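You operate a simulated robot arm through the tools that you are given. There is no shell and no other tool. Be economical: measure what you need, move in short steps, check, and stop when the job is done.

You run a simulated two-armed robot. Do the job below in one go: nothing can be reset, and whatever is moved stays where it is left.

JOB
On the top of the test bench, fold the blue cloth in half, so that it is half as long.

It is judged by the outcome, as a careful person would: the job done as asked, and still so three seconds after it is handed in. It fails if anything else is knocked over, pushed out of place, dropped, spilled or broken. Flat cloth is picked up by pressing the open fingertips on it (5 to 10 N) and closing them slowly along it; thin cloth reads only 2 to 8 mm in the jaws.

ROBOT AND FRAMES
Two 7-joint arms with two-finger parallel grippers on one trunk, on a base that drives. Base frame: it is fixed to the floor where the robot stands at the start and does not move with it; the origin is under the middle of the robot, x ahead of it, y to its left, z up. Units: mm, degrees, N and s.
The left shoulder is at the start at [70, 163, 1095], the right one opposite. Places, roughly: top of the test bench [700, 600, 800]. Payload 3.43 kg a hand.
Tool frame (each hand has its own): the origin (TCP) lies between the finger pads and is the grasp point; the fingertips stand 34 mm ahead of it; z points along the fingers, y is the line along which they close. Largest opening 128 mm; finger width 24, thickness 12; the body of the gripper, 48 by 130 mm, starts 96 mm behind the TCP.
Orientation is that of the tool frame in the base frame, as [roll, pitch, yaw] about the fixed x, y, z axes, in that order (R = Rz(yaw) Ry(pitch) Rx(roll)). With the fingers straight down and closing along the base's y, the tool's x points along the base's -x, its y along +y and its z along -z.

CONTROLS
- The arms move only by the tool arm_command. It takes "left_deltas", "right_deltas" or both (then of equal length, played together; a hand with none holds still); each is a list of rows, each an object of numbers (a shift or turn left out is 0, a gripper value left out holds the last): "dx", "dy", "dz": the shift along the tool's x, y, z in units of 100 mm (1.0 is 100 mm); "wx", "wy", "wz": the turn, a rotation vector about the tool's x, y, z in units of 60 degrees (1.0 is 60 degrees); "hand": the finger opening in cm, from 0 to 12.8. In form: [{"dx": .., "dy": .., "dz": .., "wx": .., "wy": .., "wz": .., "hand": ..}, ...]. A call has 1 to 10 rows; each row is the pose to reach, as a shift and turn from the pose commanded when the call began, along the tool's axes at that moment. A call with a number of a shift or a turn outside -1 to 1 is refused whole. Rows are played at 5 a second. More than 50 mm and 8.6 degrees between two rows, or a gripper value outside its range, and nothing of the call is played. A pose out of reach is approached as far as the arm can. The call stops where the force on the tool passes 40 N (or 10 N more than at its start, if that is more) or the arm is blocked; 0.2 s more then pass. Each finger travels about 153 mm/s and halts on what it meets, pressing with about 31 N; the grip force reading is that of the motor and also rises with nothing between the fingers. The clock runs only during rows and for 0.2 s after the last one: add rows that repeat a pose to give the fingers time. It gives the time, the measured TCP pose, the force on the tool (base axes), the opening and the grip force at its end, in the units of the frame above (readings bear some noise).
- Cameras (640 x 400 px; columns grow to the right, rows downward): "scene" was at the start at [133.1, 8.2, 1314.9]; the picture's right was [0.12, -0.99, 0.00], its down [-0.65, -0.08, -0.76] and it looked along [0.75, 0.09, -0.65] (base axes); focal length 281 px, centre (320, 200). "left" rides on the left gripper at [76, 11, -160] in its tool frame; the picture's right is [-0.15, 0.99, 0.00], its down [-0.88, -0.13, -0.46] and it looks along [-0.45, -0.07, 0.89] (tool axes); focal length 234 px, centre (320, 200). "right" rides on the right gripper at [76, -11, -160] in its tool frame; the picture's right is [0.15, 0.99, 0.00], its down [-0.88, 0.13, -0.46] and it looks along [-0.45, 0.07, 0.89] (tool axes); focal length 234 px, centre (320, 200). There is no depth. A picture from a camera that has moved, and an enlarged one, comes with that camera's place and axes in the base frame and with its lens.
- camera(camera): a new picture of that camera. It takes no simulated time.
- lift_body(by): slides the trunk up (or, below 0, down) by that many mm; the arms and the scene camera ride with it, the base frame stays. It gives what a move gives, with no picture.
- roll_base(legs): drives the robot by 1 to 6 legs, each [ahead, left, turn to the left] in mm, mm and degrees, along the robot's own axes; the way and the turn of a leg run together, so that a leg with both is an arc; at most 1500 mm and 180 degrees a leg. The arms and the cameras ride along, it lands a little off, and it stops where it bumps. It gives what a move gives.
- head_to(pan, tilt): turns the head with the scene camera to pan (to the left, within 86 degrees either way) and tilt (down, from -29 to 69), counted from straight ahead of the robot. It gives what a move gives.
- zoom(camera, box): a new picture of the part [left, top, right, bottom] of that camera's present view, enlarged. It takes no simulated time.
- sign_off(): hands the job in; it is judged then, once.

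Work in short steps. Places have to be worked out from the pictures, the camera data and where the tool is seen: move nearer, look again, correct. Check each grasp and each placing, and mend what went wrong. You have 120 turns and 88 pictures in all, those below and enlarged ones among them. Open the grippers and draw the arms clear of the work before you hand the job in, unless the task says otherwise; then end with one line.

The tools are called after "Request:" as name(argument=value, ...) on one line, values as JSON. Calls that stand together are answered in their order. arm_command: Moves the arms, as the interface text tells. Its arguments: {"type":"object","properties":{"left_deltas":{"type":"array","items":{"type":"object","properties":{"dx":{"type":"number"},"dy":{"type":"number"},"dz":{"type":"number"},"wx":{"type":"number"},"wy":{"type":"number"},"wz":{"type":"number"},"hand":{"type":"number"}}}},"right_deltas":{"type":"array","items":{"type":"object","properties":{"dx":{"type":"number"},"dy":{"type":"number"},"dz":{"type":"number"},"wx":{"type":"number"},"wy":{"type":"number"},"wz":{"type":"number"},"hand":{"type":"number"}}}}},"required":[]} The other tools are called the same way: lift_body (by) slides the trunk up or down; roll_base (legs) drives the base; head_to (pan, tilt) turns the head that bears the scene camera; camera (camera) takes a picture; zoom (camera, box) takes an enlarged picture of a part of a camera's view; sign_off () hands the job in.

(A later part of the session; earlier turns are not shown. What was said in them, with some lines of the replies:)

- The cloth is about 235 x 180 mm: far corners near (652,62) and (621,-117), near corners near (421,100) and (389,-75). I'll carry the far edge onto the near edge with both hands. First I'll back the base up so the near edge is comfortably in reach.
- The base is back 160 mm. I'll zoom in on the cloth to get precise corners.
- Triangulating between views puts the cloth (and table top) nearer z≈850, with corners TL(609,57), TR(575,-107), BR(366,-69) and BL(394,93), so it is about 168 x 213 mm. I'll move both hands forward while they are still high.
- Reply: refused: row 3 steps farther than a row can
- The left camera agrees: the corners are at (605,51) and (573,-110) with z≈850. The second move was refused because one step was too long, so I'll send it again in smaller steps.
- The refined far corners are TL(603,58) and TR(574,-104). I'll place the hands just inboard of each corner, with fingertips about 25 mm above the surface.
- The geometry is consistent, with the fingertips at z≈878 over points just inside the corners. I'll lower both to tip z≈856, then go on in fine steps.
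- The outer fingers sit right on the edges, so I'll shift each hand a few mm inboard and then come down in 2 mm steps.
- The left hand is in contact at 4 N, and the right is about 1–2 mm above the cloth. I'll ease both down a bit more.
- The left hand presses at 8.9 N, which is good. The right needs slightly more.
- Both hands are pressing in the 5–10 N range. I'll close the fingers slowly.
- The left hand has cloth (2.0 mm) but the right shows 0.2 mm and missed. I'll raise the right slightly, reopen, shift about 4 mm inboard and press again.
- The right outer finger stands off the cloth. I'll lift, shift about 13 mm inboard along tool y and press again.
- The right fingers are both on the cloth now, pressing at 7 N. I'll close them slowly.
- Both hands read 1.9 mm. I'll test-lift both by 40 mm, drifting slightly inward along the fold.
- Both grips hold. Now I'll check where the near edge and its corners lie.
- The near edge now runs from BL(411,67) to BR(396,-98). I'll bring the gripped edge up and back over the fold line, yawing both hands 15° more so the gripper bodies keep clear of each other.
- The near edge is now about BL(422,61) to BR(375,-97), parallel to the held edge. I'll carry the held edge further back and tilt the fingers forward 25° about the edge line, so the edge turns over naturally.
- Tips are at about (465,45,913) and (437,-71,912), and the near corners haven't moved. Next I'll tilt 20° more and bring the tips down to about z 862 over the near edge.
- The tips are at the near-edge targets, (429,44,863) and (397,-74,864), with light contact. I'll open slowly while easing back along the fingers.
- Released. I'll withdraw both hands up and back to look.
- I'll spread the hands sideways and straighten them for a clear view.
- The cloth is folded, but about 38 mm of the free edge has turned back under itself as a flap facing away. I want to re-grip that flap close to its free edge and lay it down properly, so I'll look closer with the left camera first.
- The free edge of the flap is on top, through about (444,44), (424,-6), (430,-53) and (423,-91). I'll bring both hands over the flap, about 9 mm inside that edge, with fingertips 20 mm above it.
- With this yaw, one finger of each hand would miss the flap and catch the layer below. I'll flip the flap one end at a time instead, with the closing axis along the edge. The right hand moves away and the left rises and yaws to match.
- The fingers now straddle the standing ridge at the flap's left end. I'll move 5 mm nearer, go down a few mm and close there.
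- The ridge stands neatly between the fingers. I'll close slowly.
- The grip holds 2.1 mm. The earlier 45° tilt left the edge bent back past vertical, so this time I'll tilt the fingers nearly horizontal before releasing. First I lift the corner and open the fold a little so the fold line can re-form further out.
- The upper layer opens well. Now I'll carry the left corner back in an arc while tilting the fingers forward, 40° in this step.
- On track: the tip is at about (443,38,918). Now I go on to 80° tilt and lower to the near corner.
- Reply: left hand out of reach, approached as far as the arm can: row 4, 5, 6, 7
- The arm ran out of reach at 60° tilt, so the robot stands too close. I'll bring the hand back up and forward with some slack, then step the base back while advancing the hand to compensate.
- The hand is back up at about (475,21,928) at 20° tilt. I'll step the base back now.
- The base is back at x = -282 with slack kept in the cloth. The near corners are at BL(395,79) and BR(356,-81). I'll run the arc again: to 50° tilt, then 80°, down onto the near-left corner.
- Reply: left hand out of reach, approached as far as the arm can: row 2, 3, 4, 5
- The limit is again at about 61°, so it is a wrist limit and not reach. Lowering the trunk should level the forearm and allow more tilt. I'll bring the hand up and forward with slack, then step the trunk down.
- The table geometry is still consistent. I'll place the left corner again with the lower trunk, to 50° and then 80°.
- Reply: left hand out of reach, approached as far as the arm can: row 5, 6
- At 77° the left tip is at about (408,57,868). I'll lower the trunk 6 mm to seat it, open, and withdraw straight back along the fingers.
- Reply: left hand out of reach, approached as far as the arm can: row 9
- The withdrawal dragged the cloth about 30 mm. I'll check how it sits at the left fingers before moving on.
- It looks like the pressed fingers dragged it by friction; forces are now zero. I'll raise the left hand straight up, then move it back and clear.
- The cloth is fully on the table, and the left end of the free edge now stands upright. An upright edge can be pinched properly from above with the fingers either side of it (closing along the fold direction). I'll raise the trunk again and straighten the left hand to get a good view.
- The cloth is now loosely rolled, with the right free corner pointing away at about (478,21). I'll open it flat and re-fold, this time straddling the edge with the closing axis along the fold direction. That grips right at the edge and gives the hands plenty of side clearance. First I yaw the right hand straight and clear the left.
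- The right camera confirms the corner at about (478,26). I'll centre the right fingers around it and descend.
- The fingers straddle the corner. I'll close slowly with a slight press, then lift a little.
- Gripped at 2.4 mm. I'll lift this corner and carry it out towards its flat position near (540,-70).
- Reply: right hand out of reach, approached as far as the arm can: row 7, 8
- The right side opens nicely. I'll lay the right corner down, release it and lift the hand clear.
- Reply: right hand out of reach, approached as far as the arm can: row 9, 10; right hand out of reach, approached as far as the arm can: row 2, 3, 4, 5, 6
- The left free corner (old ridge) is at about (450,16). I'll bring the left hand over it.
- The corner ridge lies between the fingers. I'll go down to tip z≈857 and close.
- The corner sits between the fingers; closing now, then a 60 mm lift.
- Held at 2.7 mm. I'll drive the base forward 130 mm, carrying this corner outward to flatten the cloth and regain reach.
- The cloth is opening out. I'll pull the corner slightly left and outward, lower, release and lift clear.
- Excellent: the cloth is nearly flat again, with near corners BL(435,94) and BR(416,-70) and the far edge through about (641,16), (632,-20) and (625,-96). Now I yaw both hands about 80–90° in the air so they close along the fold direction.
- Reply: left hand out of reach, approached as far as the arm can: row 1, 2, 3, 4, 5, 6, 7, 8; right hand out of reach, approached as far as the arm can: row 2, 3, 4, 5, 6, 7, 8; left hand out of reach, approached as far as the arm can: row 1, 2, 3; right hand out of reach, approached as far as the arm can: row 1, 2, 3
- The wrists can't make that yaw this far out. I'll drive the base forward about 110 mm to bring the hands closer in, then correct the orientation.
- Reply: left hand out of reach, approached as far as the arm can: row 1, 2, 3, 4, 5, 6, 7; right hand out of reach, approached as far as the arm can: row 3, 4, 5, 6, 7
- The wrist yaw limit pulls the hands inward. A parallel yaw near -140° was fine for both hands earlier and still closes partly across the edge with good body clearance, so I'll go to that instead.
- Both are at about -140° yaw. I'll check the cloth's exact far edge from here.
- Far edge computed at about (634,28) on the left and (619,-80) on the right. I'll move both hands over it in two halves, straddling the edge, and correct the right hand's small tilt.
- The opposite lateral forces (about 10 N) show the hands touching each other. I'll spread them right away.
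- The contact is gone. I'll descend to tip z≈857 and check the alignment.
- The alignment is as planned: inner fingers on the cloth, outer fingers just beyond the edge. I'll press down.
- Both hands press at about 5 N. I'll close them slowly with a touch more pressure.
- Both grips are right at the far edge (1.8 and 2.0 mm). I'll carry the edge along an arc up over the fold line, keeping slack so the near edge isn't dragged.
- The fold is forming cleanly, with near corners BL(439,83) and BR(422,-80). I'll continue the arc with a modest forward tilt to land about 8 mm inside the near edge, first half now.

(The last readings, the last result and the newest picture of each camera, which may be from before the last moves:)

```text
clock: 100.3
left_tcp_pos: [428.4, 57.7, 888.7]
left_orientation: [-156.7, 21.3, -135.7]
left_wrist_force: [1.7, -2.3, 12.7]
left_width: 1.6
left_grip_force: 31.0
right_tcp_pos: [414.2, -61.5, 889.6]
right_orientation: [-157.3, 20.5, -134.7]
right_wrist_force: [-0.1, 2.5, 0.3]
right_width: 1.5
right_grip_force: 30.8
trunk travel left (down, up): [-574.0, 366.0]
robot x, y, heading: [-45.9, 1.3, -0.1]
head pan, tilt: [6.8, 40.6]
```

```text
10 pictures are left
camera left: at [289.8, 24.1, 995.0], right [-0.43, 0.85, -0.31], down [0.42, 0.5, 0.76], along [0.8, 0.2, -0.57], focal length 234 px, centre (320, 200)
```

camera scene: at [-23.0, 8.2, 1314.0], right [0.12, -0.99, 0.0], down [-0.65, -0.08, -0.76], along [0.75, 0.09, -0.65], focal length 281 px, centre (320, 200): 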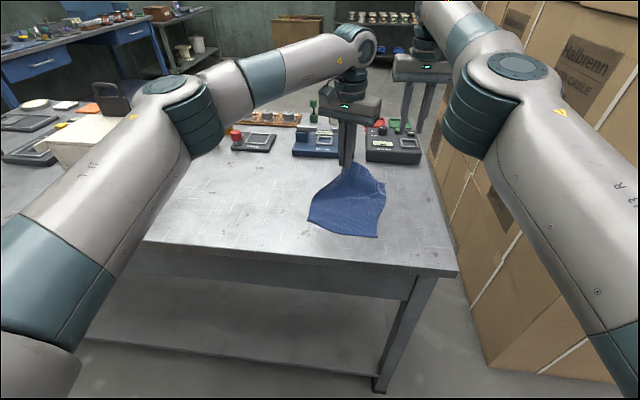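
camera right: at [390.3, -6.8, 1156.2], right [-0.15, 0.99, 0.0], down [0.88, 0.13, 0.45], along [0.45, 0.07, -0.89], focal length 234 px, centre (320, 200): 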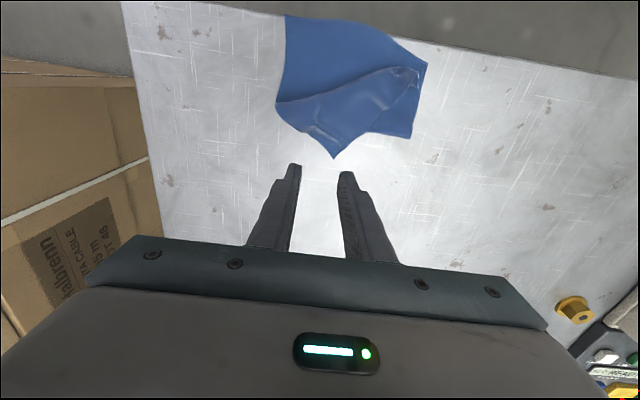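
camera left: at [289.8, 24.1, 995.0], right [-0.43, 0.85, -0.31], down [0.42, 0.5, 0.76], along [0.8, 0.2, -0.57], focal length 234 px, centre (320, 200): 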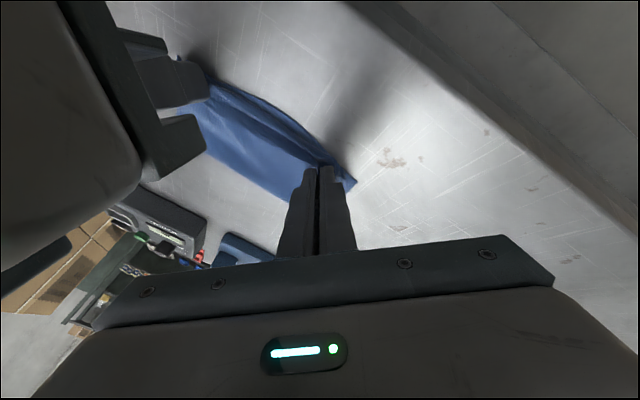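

The edge is laid along the near edge, with light contact. I'll ease up slightly while opening, then lift straight up so the cloth isn't dragged.

Request:
arm_command(left_deltas=[{"dx": -0.01, "dy": -0.01, "dz": -0.025, "hand": 0.6}, {"dx": -0.02, "dy": -0.02, "dz": -0.045, "hand": 1.3}, {"dx": -0.03, "dy": -0.03, "dz": -0.07, "hand": 2.0}, {"dx": -0.035, "dy": -0.036, "dz": -0.087, "hand": 2.8}, {"dx": -0.05, "dy": -0.05, "dz": -0.12, "hand": 3.2}, {"dx": -0.09, "dy": -0.09, "dz": -0.21}, {"dx": -0.15, "dy": -0.15, "dz": -0.36}, {"dx": -0.22, "dy": -0.22, "dz": -0.54}, {"dx": -0.3, "dy": -0.3, "dz": -0.74}], right_deltas=[{"dx": -0.005, "dy": -0.005, "dz": -0.015, "hand": 0.6}, {"dx": -0.015, "dy": -0.015, "dz": -0.035, "hand": 1.3}, {"dx": -0.025, "dy": -0.025, "dz": -0.06, "hand": 2.0}, {"dx": -0.035, "dy": -0.036, "dz": -0.08, "hand": 2.8}, {"dx": -0.05, "dy": -0.05, "dz": -0.12, "hand": 3.2}, {"dx": -0.09, "dy": -0.09, "dz": -0.21}, {"dx": -0.15, "dy": -0.15, "dz": -0.36}, {"dx": -0.22, "dy": -0.22, "dz": -0.54}, {"dx": -0.3, "dy": -0.3, "dz": -0.74}])

Request:
arm_command(left_deltas=[{"wx": -0.1, "wy": 0.09, "dy": 0.2, "dx": -0.15}, {"wx": -0.2, "wy": 0.18, "dy": 0.4, "dx": -0.3}, {"wx": -0.3, "wy": 0.27, "dy": 0.6, "dx": -0.45}, {"wx": -0.36, "wy": 0.347, "dy": 0.8, "dx": -0.6}], right_deltas=[{"wx": -0.1, "wy": 0.09, "dy": -0.2, "dx": 0.15}, {"wx": -0.2, "wy": 0.18, "dy": -0.4, "dx": 0.3}, {"wx": -0.3, "wy": 0.27, "dy": -0.6, "dx": 0.45}, {"wx": -0.36, "wy": 0.347, "dy": -0.7, "dx": 0.55}])

Request:
zoom(camera="scene", box=[280, 215, 408, 295])

```text
clock: 102.3
left_tcp_pos: [427.1, 57.9, 972.6]
left_orientation: [-157.0, 21.3, -135.8]
left_wrist_force: [-0.8, 0.1, 0.3]
left_width: 31.9
left_grip_force: 0.0
right_tcp_pos: [414.4, -61.2, 974.4]
right_orientation: [-157.3, 20.4, -134.8]
right_wrist_force: [0.1, -0.4, 0.1]
right_width: 31.9
right_grip_force: 0.0
trunk travel left (down, up): [-574.0, 366.0]
robot x, y, heading: [-46.3, 2.8, 0.0]
head pan, tilt: [6.8, 40.6]
```

```text
clock: 103.3
left_tcp_pos: [424.8, 157.4, 964.7]
left_orientation: [-179.7, 0.8, -140.2]
left_wrist_force: [0.1, 0.8, 0.0]
left_width: 31.8
left_grip_force: 0.0
right_tcp_pos: [418.7, -149.4, 981.3]
right_orientation: [180.0, 0.0, -138.9]
right_wrist_force: [0.3, 0.0, -0.6]
right_width: 31.9
right_grip_force: 0.1
trunk travel left (down, up): [-574.0, 366.0]
robot x, y, heading: [-42.1, 3.9, -0.1]
head pan, tilt: [6.8, 40.6]
```

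```text
5.00 times, centred on (344, 255) of scene
camera zoom: at [87.3, 9.2, 1313.9], right [0.12, -0.99, 0.0], down [-0.65, -0.08, -0.76], along [0.75, 0.09, -0.65], focal length 1405 px, centre (200, -75)
```

zoom: 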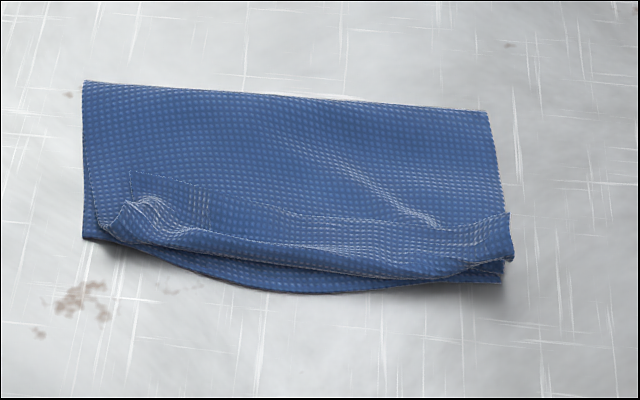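

This is a clean, square fold, but a ~25 mm strip of the free edge is turned back, so the folded length is only ~88 of ~208 mm. I'll re-grip the strip at its two ends with both hands and lay it again, about 25 mm further. First, hover.

Request:
arm_command(left_deltas=[{"dx": 0.13, "dy": -0.27, "dz": 0.0}, {"dx": 0.26, "dy": -0.54, "dz": 0.1}, {"dx": 0.39, "dy": -0.808, "dz": 0.3}, {"dx": 0.39, "dy": -0.808, "dz": 0.5}, {"dx": 0.39, "dy": -0.808, "dz": 0.66}], right_deltas=[{"dx": -0.25, "dy": 0.18, "dz": 0.0}, {"dx": -0.5, "dy": 0.36, "dz": 0.15}, {"dx": -0.76, "dy": 0.54, "dz": 0.4}, {"dx": -0.76, "dy": 0.54, "dz": 0.65}, {"dx": -0.76, "dy": 0.54, "dz": 0.83}])

Request:
zoom(camera="scene", box=[280, 215, 408, 295])

```text
clock: 104.5
left_tcp_pos: [447.1, 71.7, 897.2]
left_orientation: [-179.8, 1.0, -140.1]
left_wrist_force: [0.4, 0.3, 0.5]
left_width: 32.0
left_grip_force: 0.1
right_tcp_pos: [439.4, -59.3, 897.5]
right_orientation: [-179.9, 0.1, -138.9]
right_wrist_force: [0.2, -1.3, 0.8]
right_width: 32.0
right_grip_force: 0.1
trunk travel left (down, up): [-574.0, 366.0]
robot x, y, heading: [-46.9, 0.3, 0.0]
head pan, tilt: [6.8, 40.6]
```

```text
5.00 times, centred on (344, 255) of scene
camera zoom: at [87.6, 8.1, 1313.9], right [0.12, -0.99, 0.0], down [-0.65, -0.08, -0.76], along [0.75, 0.09, -0.65], focal length 1405 px, centre (200, -75)
```

zoom: 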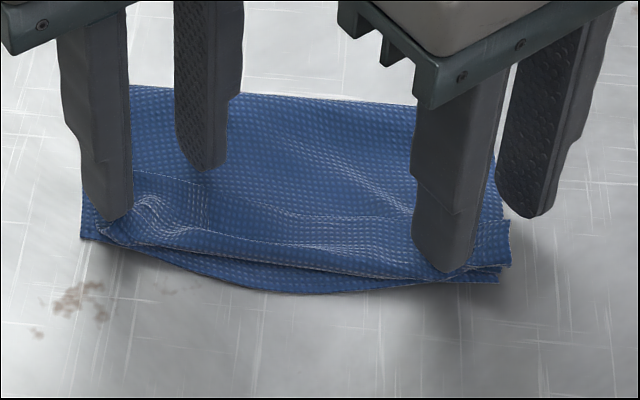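

The fingers straddle the strip at both ends. I'll lower about 7 mm and close slowly.

Request:
arm_command(left_deltas=[{"dz": 0.04}, {"dz": 0.065, "hand": 2.8}, {"dz": 0.07, "hand": 2.4}, {"dz": 0.07, "hand": 2.0}, {"dz": 0.07, "hand": 1.6}, {"dz": 0.07, "hand": 1.2}, {"dz": 0.07, "hand": 0.8}, {"dz": 0.07, "hand": 0.4}, {"dz": 0.07, "hand": 0.0}, {"dz": 0.07, "hand": 0.0}], right_deltas=[{"dz": 0.04}, {"dz": 0.065, "hand": 2.8}, {"dz": 0.075, "hand": 2.4}, {"dz": 0.075, "hand": 2.0}, {"dz": 0.075, "hand": 1.6}, {"dz": 0.075, "hand": 1.2}, {"dz": 0.075, "hand": 0.8}, {"dz": 0.075, "hand": 0.4}, {"dz": 0.075, "hand": 0.0}, {"dz": 0.075, "hand": 0.0}])

Request:
arm_command(left_deltas=[{"dz": -0.1}, {"dz": -0.25}, {"dz": -0.4}], right_deltas=[{"dz": -0.1}, {"dz": -0.25}, {"dz": -0.4}])

Request:
zoom(camera="scene", box=[280, 200, 408, 280])

```text
clock: 106.7
left_tcp_pos: [447.5, 70.7, 892.0]
left_orientation: [-179.7, 1.0, -140.2]
left_wrist_force: [-1.0, 0.1, 0.4]
left_width: 2.0
left_grip_force: 30.4
right_tcp_pos: [439.7, -58.1, 890.1]
right_orientation: [-179.9, 0.1, -139.0]
right_wrist_force: [-0.1, 0.8, -0.2]
right_width: 1.3
right_grip_force: 30.7
trunk travel left (down, up): [-574.0, 366.0]
robot x, y, heading: [-47.8, 1.4, 0.1]
head pan, tilt: [6.8, 40.6]
```

```text
clock: 107.5
left_tcp_pos: [445.4, 70.5, 933.3]
left_orientation: [-179.7, 1.0, -140.1]
left_wrist_force: [-0.4, 0.2, 0.0]
left_width: 2.0
left_grip_force: 30.8
right_tcp_pos: [440.2, -58.7, 928.9]
right_orientation: [179.9, 0.0, -138.8]
right_wrist_force: [-0.1, 1.0, -0.9]
right_width: 1.7
right_grip_force: 30.7
trunk travel left (down, up): [-574.0, 366.0]
robot x, y, heading: [-46.3, -0.0, 0.1]
head pan, tilt: [6.8, 40.6]
```

```text
5.00 times, centred on (344, 240) of scene
camera zoom: at [86.7, 8.1, 1313.9], right [0.12, -0.99, 0.0], down [-0.65, -0.08, -0.76], along [0.75, 0.09, -0.65], focal length 1405 px, centre (200, 0)
```

zoom: 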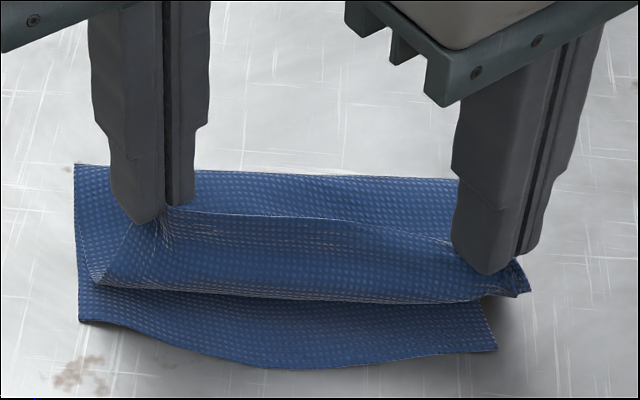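

Both hands hold just the free edge, upright as wanted. I'll lift and move it away from the robot so the bottom layer lies flat to its mid-line again.

Request:
arm_command(left_deltas=[{"dz": -0.2}, {"dx": -0.1, "dy": -0.085, "dz": -0.35}, {"dx": -0.26, "dy": -0.22, "dz": -0.45}, {"dx": -0.42, "dy": -0.355, "dz": -0.45}, {"dx": -0.58, "dy": -0.49, "dz": -0.45}, {"dx": -0.68, "dy": -0.575, "dz": -0.45}], right_deltas=[{"dz": -0.2}, {"dx": -0.1, "dy": -0.085, "dz": -0.35}, {"dx": -0.26, "dy": -0.225, "dz": -0.47}, {"dx": -0.42, "dy": -0.365, "dz": -0.48}, {"dx": -0.58, "dy": -0.505, "dz": -0.48}, {"dx": -0.68, "dy": -0.59, "dz": -0.48}])

Request:
zoom(camera="scene", box=[264, 165, 424, 285])

```text
clock: 108.9
left_tcp_pos: [535.7, 69.4, 978.1]
left_orientation: [-179.7, 1.0, -140.1]
left_wrist_force: [0.3, 0.4, 0.2]
left_width: 1.7
left_grip_force: 30.9
right_tcp_pos: [530.7, -57.7, 979.1]
right_orientation: [180.0, 0.1, -138.9]
right_wrist_force: [0.7, -0.4, 0.6]
right_width: 1.3
right_grip_force: 31.8
trunk travel left (down, up): [-574.0, 366.0]
robot x, y, heading: [-46.0, 2.2, 0.3]
head pan, tilt: [6.8, 40.6]
```

```text
3.33 times, centred on (344, 225) of scene
camera zoom: at [87.2, 8.1, 1313.9], right [0.12, -0.99, 0.0], down [-0.65, -0.08, -0.76], along [0.75, 0.09, -0.65], focal length 937 px, centre (240, 117)
```

zoom: 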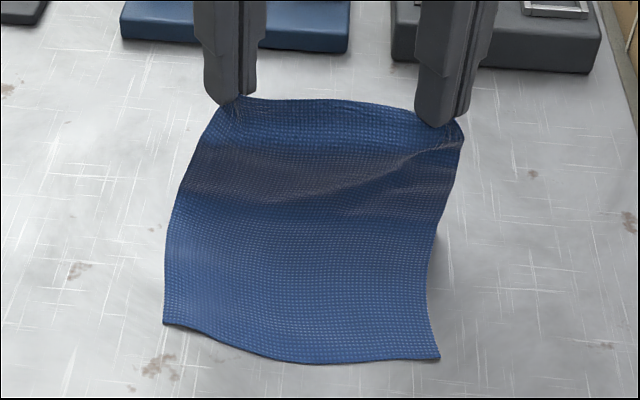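

The bottom layer is flat again, with near corners BL(428,96) and BR(422,-70). I'll run the fold again along a tauter arc, landing the edge about 6 mm past the near edge with 30° forward tilt.

Request:
arm_command(left_deltas=[{"dx": 0.13, "dy": 0.11, "dz": 0.0, "wx": 0.042, "wy": -0.046}, {"dx": 0.27, "dy": 0.225, "dz": 0.045, "wx": 0.084, "wy": -0.093}, {"dx": 0.405, "dy": 0.34, "dz": 0.12, "wx": 0.126, "wy": -0.139}, {"dx": 0.526, "dy": 0.442, "dz": 0.21, "wx": 0.1675, "wy": -0.1855}], right_deltas=[{"dx": 0.13, "dy": 0.112, "dz": 0.0, "wx": 0.042, "wy": -0.046}, {"dx": 0.265, "dy": 0.23, "dz": 0.045, "wx": 0.085, "wy": -0.092}, {"dx": 0.4, "dy": 0.347, "dz": 0.12, "wx": 0.128, "wy": -0.137}, {"dx": 0.519, "dy": 0.45, "dz": 0.21, "wx": 0.17, "wy": -0.183}])

Request:
arm_command(left_deltas=[{"dx": 0.161, "dy": 0.145, "dz": 0.075, "wx": 0.042, "wy": -0.046}, {"dx": 0.297, "dy": 0.268, "dz": 0.198, "wx": 0.084, "wy": -0.093}, {"dx": 0.428, "dy": 0.386, "dz": 0.335, "wx": 0.126, "wy": -0.139}, {"dx": 0.524, "dy": 0.472, "dz": 0.442, "wx": 0.15, "wy": -0.165}, {"dx": 0.579, "dy": 0.522, "dz": 0.475, "wx": 0.1675, "wy": -0.1855}], right_deltas=[{"dx": 0.159, "dy": 0.147, "dz": 0.075, "wx": 0.042, "wy": -0.046}, {"dx": 0.293, "dy": 0.272, "dz": 0.198, "wx": 0.085, "wy": -0.092}, {"dx": 0.423, "dy": 0.392, "dz": 0.335, "wx": 0.128, "wy": -0.137}, {"dx": 0.517, "dy": 0.48, "dz": 0.442, "wx": 0.152, "wy": -0.163}, {"dx": 0.571, "dy": 0.53, "dz": 0.475, "wx": 0.17, "wy": -0.183}])

Request:
camera(camera="left")

```text
clock: 109.9
left_tcp_pos: [465.4, 69.6, 958.8]
left_orientation: [-169.4, 12.1, -139.1]
left_wrist_force: [0.5, 0.1, -0.4]
left_width: 1.6
left_grip_force: 31.3
right_tcp_pos: [460.4, -59.4, 957.1]
right_orientation: [-169.5, 11.1, -137.9]
right_wrist_force: [-0.4, -0.1, -0.1]
right_width: 1.4
right_grip_force: 31.3
trunk travel left (down, up): [-574.0, 366.0]
robot x, y, heading: [-44.2, -2.7, -0.0]
head pan, tilt: [6.8, 40.6]
```

```text
clock: 111.1
left_tcp_pos: [408.6, 70.4, 889.1]
left_orientation: [-158.5, 22.8, -136.0]
left_wrist_force: [-0.5, 0.0, 0.7]
left_width: 1.6
left_grip_force: 30.9
left hand out of reach, approached as far as the arm can: row 5
right_tcp_pos: [398.5, -56.7, 890.2]
right_orientation: [-158.6, 21.6, -134.8]
right_wrist_force: [-0.7, 0.3, -0.2]
right_width: 1.5
right_grip_force: 30.8
trunk travel left (down, up): [-574.0, 366.0]
robot x, y, heading: [-47.1, -0.1, -0.1]
head pan, tilt: [6.8, 40.6]
```

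```text
5 pictures are left
camera left: at [270.5, 30.5, 993.6], right [-0.44, 0.85, -0.28], down [0.42, 0.47, 0.78], along [0.79, 0.23, -0.57], focal length 234 px, centre (320, 200)
```

left: 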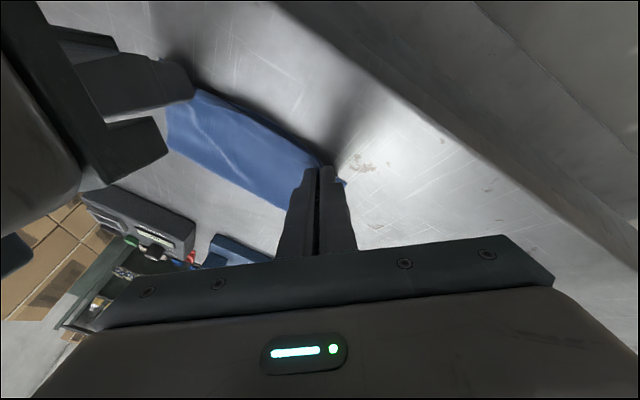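

The top layer now covers the bottom, with tips at about x 425 and 415 right at the near edge. I'll open gently, slip back along the fingers a little, then lift up.

Request:
arm_command(left_deltas=[{"dz": -0.01, "hand": 0.5}, {"dz": -0.02, "hand": 1.0}, {"dz": -0.03, "hand": 1.5}, {"dz": -0.045, "hand": 2.0}, {"dz": -0.06, "hand": 2.4}, {"dx": -0.03, "dy": -0.03, "dz": -0.14}, {"dx": -0.08, "dy": -0.07, "dz": -0.25}, {"dx": -0.15, "dy": -0.13, "dz": -0.42}, {"dx": -0.23, "dy": -0.2, "dz": -0.62}, {"dx": -0.3, "dy": -0.27, "dz": -0.8}], right_deltas=[{"dz": -0.01, "hand": 0.5}, {"dz": -0.02, "hand": 1.0}, {"dz": -0.03, "hand": 1.5}, {"dz": -0.045, "hand": 2.0}, {"dz": -0.06, "hand": 2.4}, {"dx": -0.03, "dy": -0.03, "dz": -0.14}, {"dx": -0.08, "dy": -0.07, "dz": -0.25}, {"dx": -0.15, "dy": -0.13, "dz": -0.42}, {"dx": -0.23, "dy": -0.2, "dz": -0.62}, {"dx": -0.3, "dy": -0.27, "dz": -0.8}])

Request:
arm_command(left_deltas=[{"wx": -0.08, "wy": 0.09, "dy": 0.2, "dx": -0.15}, {"wx": -0.16, "wy": 0.18, "dy": 0.4, "dx": -0.3}, {"wx": -0.24, "wy": 0.27, "dy": 0.6, "dx": -0.45}, {"wx": -0.32, "wy": 0.35, "dy": 0.8, "dx": -0.6}], right_deltas=[{"wx": -0.08, "wy": 0.09, "dy": -0.2, "dx": 0.15}, {"wx": -0.16, "wy": 0.18, "dy": -0.4, "dx": 0.3}, {"wx": -0.24, "wy": 0.27, "dy": -0.6, "dx": 0.45}, {"wx": -0.32, "wy": 0.35, "dy": -0.7, "dx": 0.55}])

Request:
zoom(camera="scene", box=[280, 215, 408, 295])

```text
clock: 113.3
left_tcp_pos: [401.8, 69.8, 978.3]
left_orientation: [-158.4, 22.7, -135.8]
left_wrist_force: [0.2, -0.3, 0.0]
left_width: 24.0
left_grip_force: 0.1
left hand out of reach, approached as far as the arm can: row 5, 6
right_tcp_pos: [393.4, -54.8, 981.6]
right_orientation: [-158.5, 21.6, -134.7]
right_wrist_force: [-0.2, 0.1, -1.0]
right_width: 24.0
right_grip_force: 0.0
trunk travel left (down, up): [-574.0, 366.0]
robot x, y, heading: [-50.2, -0.5, 0.1]
head pan, tilt: [6.8, 40.6]
```

```text
clock: 114.3
left_tcp_pos: [397.8, 169.8, 974.8]
left_orientation: [-178.9, 2.1, -140.1]
left_wrist_force: [0.1, 0.4, 0.4]
left_width: 24.2
left_grip_force: 0.0
right_tcp_pos: [397.1, -144.5, 983.8]
right_orientation: [-178.8, 0.9, -138.9]
right_wrist_force: [-0.5, -0.9, 0.2]
right_width: 24.2
right_grip_force: 0.1
trunk travel left (down, up): [-574.0, 366.0]
robot x, y, heading: [-45.6, 3.1, 0.3]
head pan, tilt: [6.8, 40.6]
```

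```text
5.00 times, centred on (344, 255) of scene
camera zoom: at [87.6, 8.5, 1313.8], right [0.12, -0.99, 0.0], down [-0.65, -0.08, -0.76], along [0.75, 0.09, -0.65], focal length 1405 px, centre (200, -75)
```

zoom: 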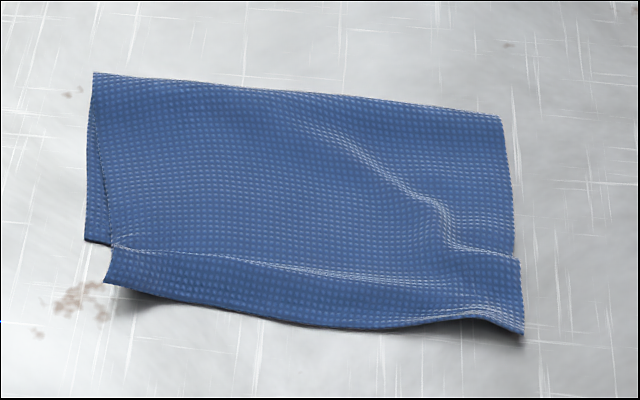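

The free edge now lies down the right way. Top layer is about 111 mm and bottom about 91 mm, so the overall length is about 54% of the original ~205 mm, with no turned-back strip. I'll open the hands and draw them clear, then take a final overall check.

Request:
arm_command(left_deltas=[{"dz": -0.25, "hand": 6.0}, {"dz": -0.5, "hand": 9.0}, {"dz": -0.75, "hand": 10.0, "dy": 0.2}, {"dz": -0.9, "dy": 0.4}], right_deltas=[{"dz": -0.25, "hand": 6.0}, {"dz": -0.5, "hand": 9.0}, {"dz": -0.75, "hand": 10.0}, {"dz": -0.9}])

Request:
camera(camera="scene")

```text
clock: 115.3
left_tcp_pos: [367.9, 200.9, 1064.0]
left_orientation: [-178.8, 2.2, -140.1]
left_wrist_force: [0.9, -0.2, -1.0]
left_width: 100.1
left_grip_force: 0.0
right_tcp_pos: [393.1, -144.8, 1075.1]
right_orientation: [-178.6, 1.1, -138.9]
right_wrist_force: [-0.4, 0.9, -0.1]
right_width: 99.9
right_grip_force: 0.0
trunk travel left (down, up): [-574.0, 366.0]
robot x, y, heading: [-48.4, -3.1, -0.1]
head pan, tilt: [6.8, 40.6]
```

```text
3 pictures are left
camera scene: at [86.3, 8.6, 1313.9], right [0.12, -0.99, 0.0], down [-0.65, -0.08, -0.76], along [0.75, 0.09, -0.65], focal length 281 px, centre (320, 200)
```

scene: 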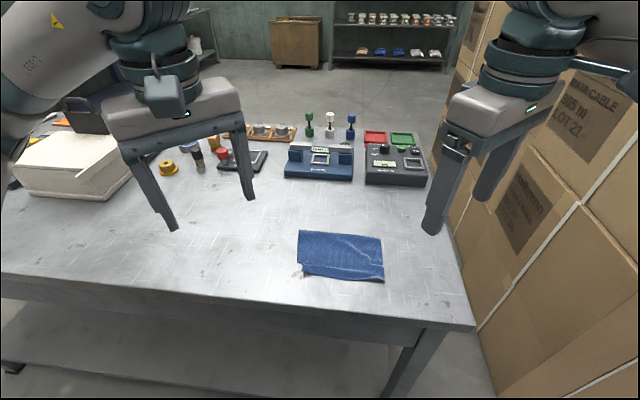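

The cloth lies folded flat on the bench, the other items are where they were, and both hands are open and clear. Handing in.

Request:
sign_off()

```text
The job is handed in.
```

The blue cloth is folded in half on the test bench, at about 54% of its original length. The top edge overhangs the bottom edge by about 20 mm, and nothing else on the bench appears to have moved.
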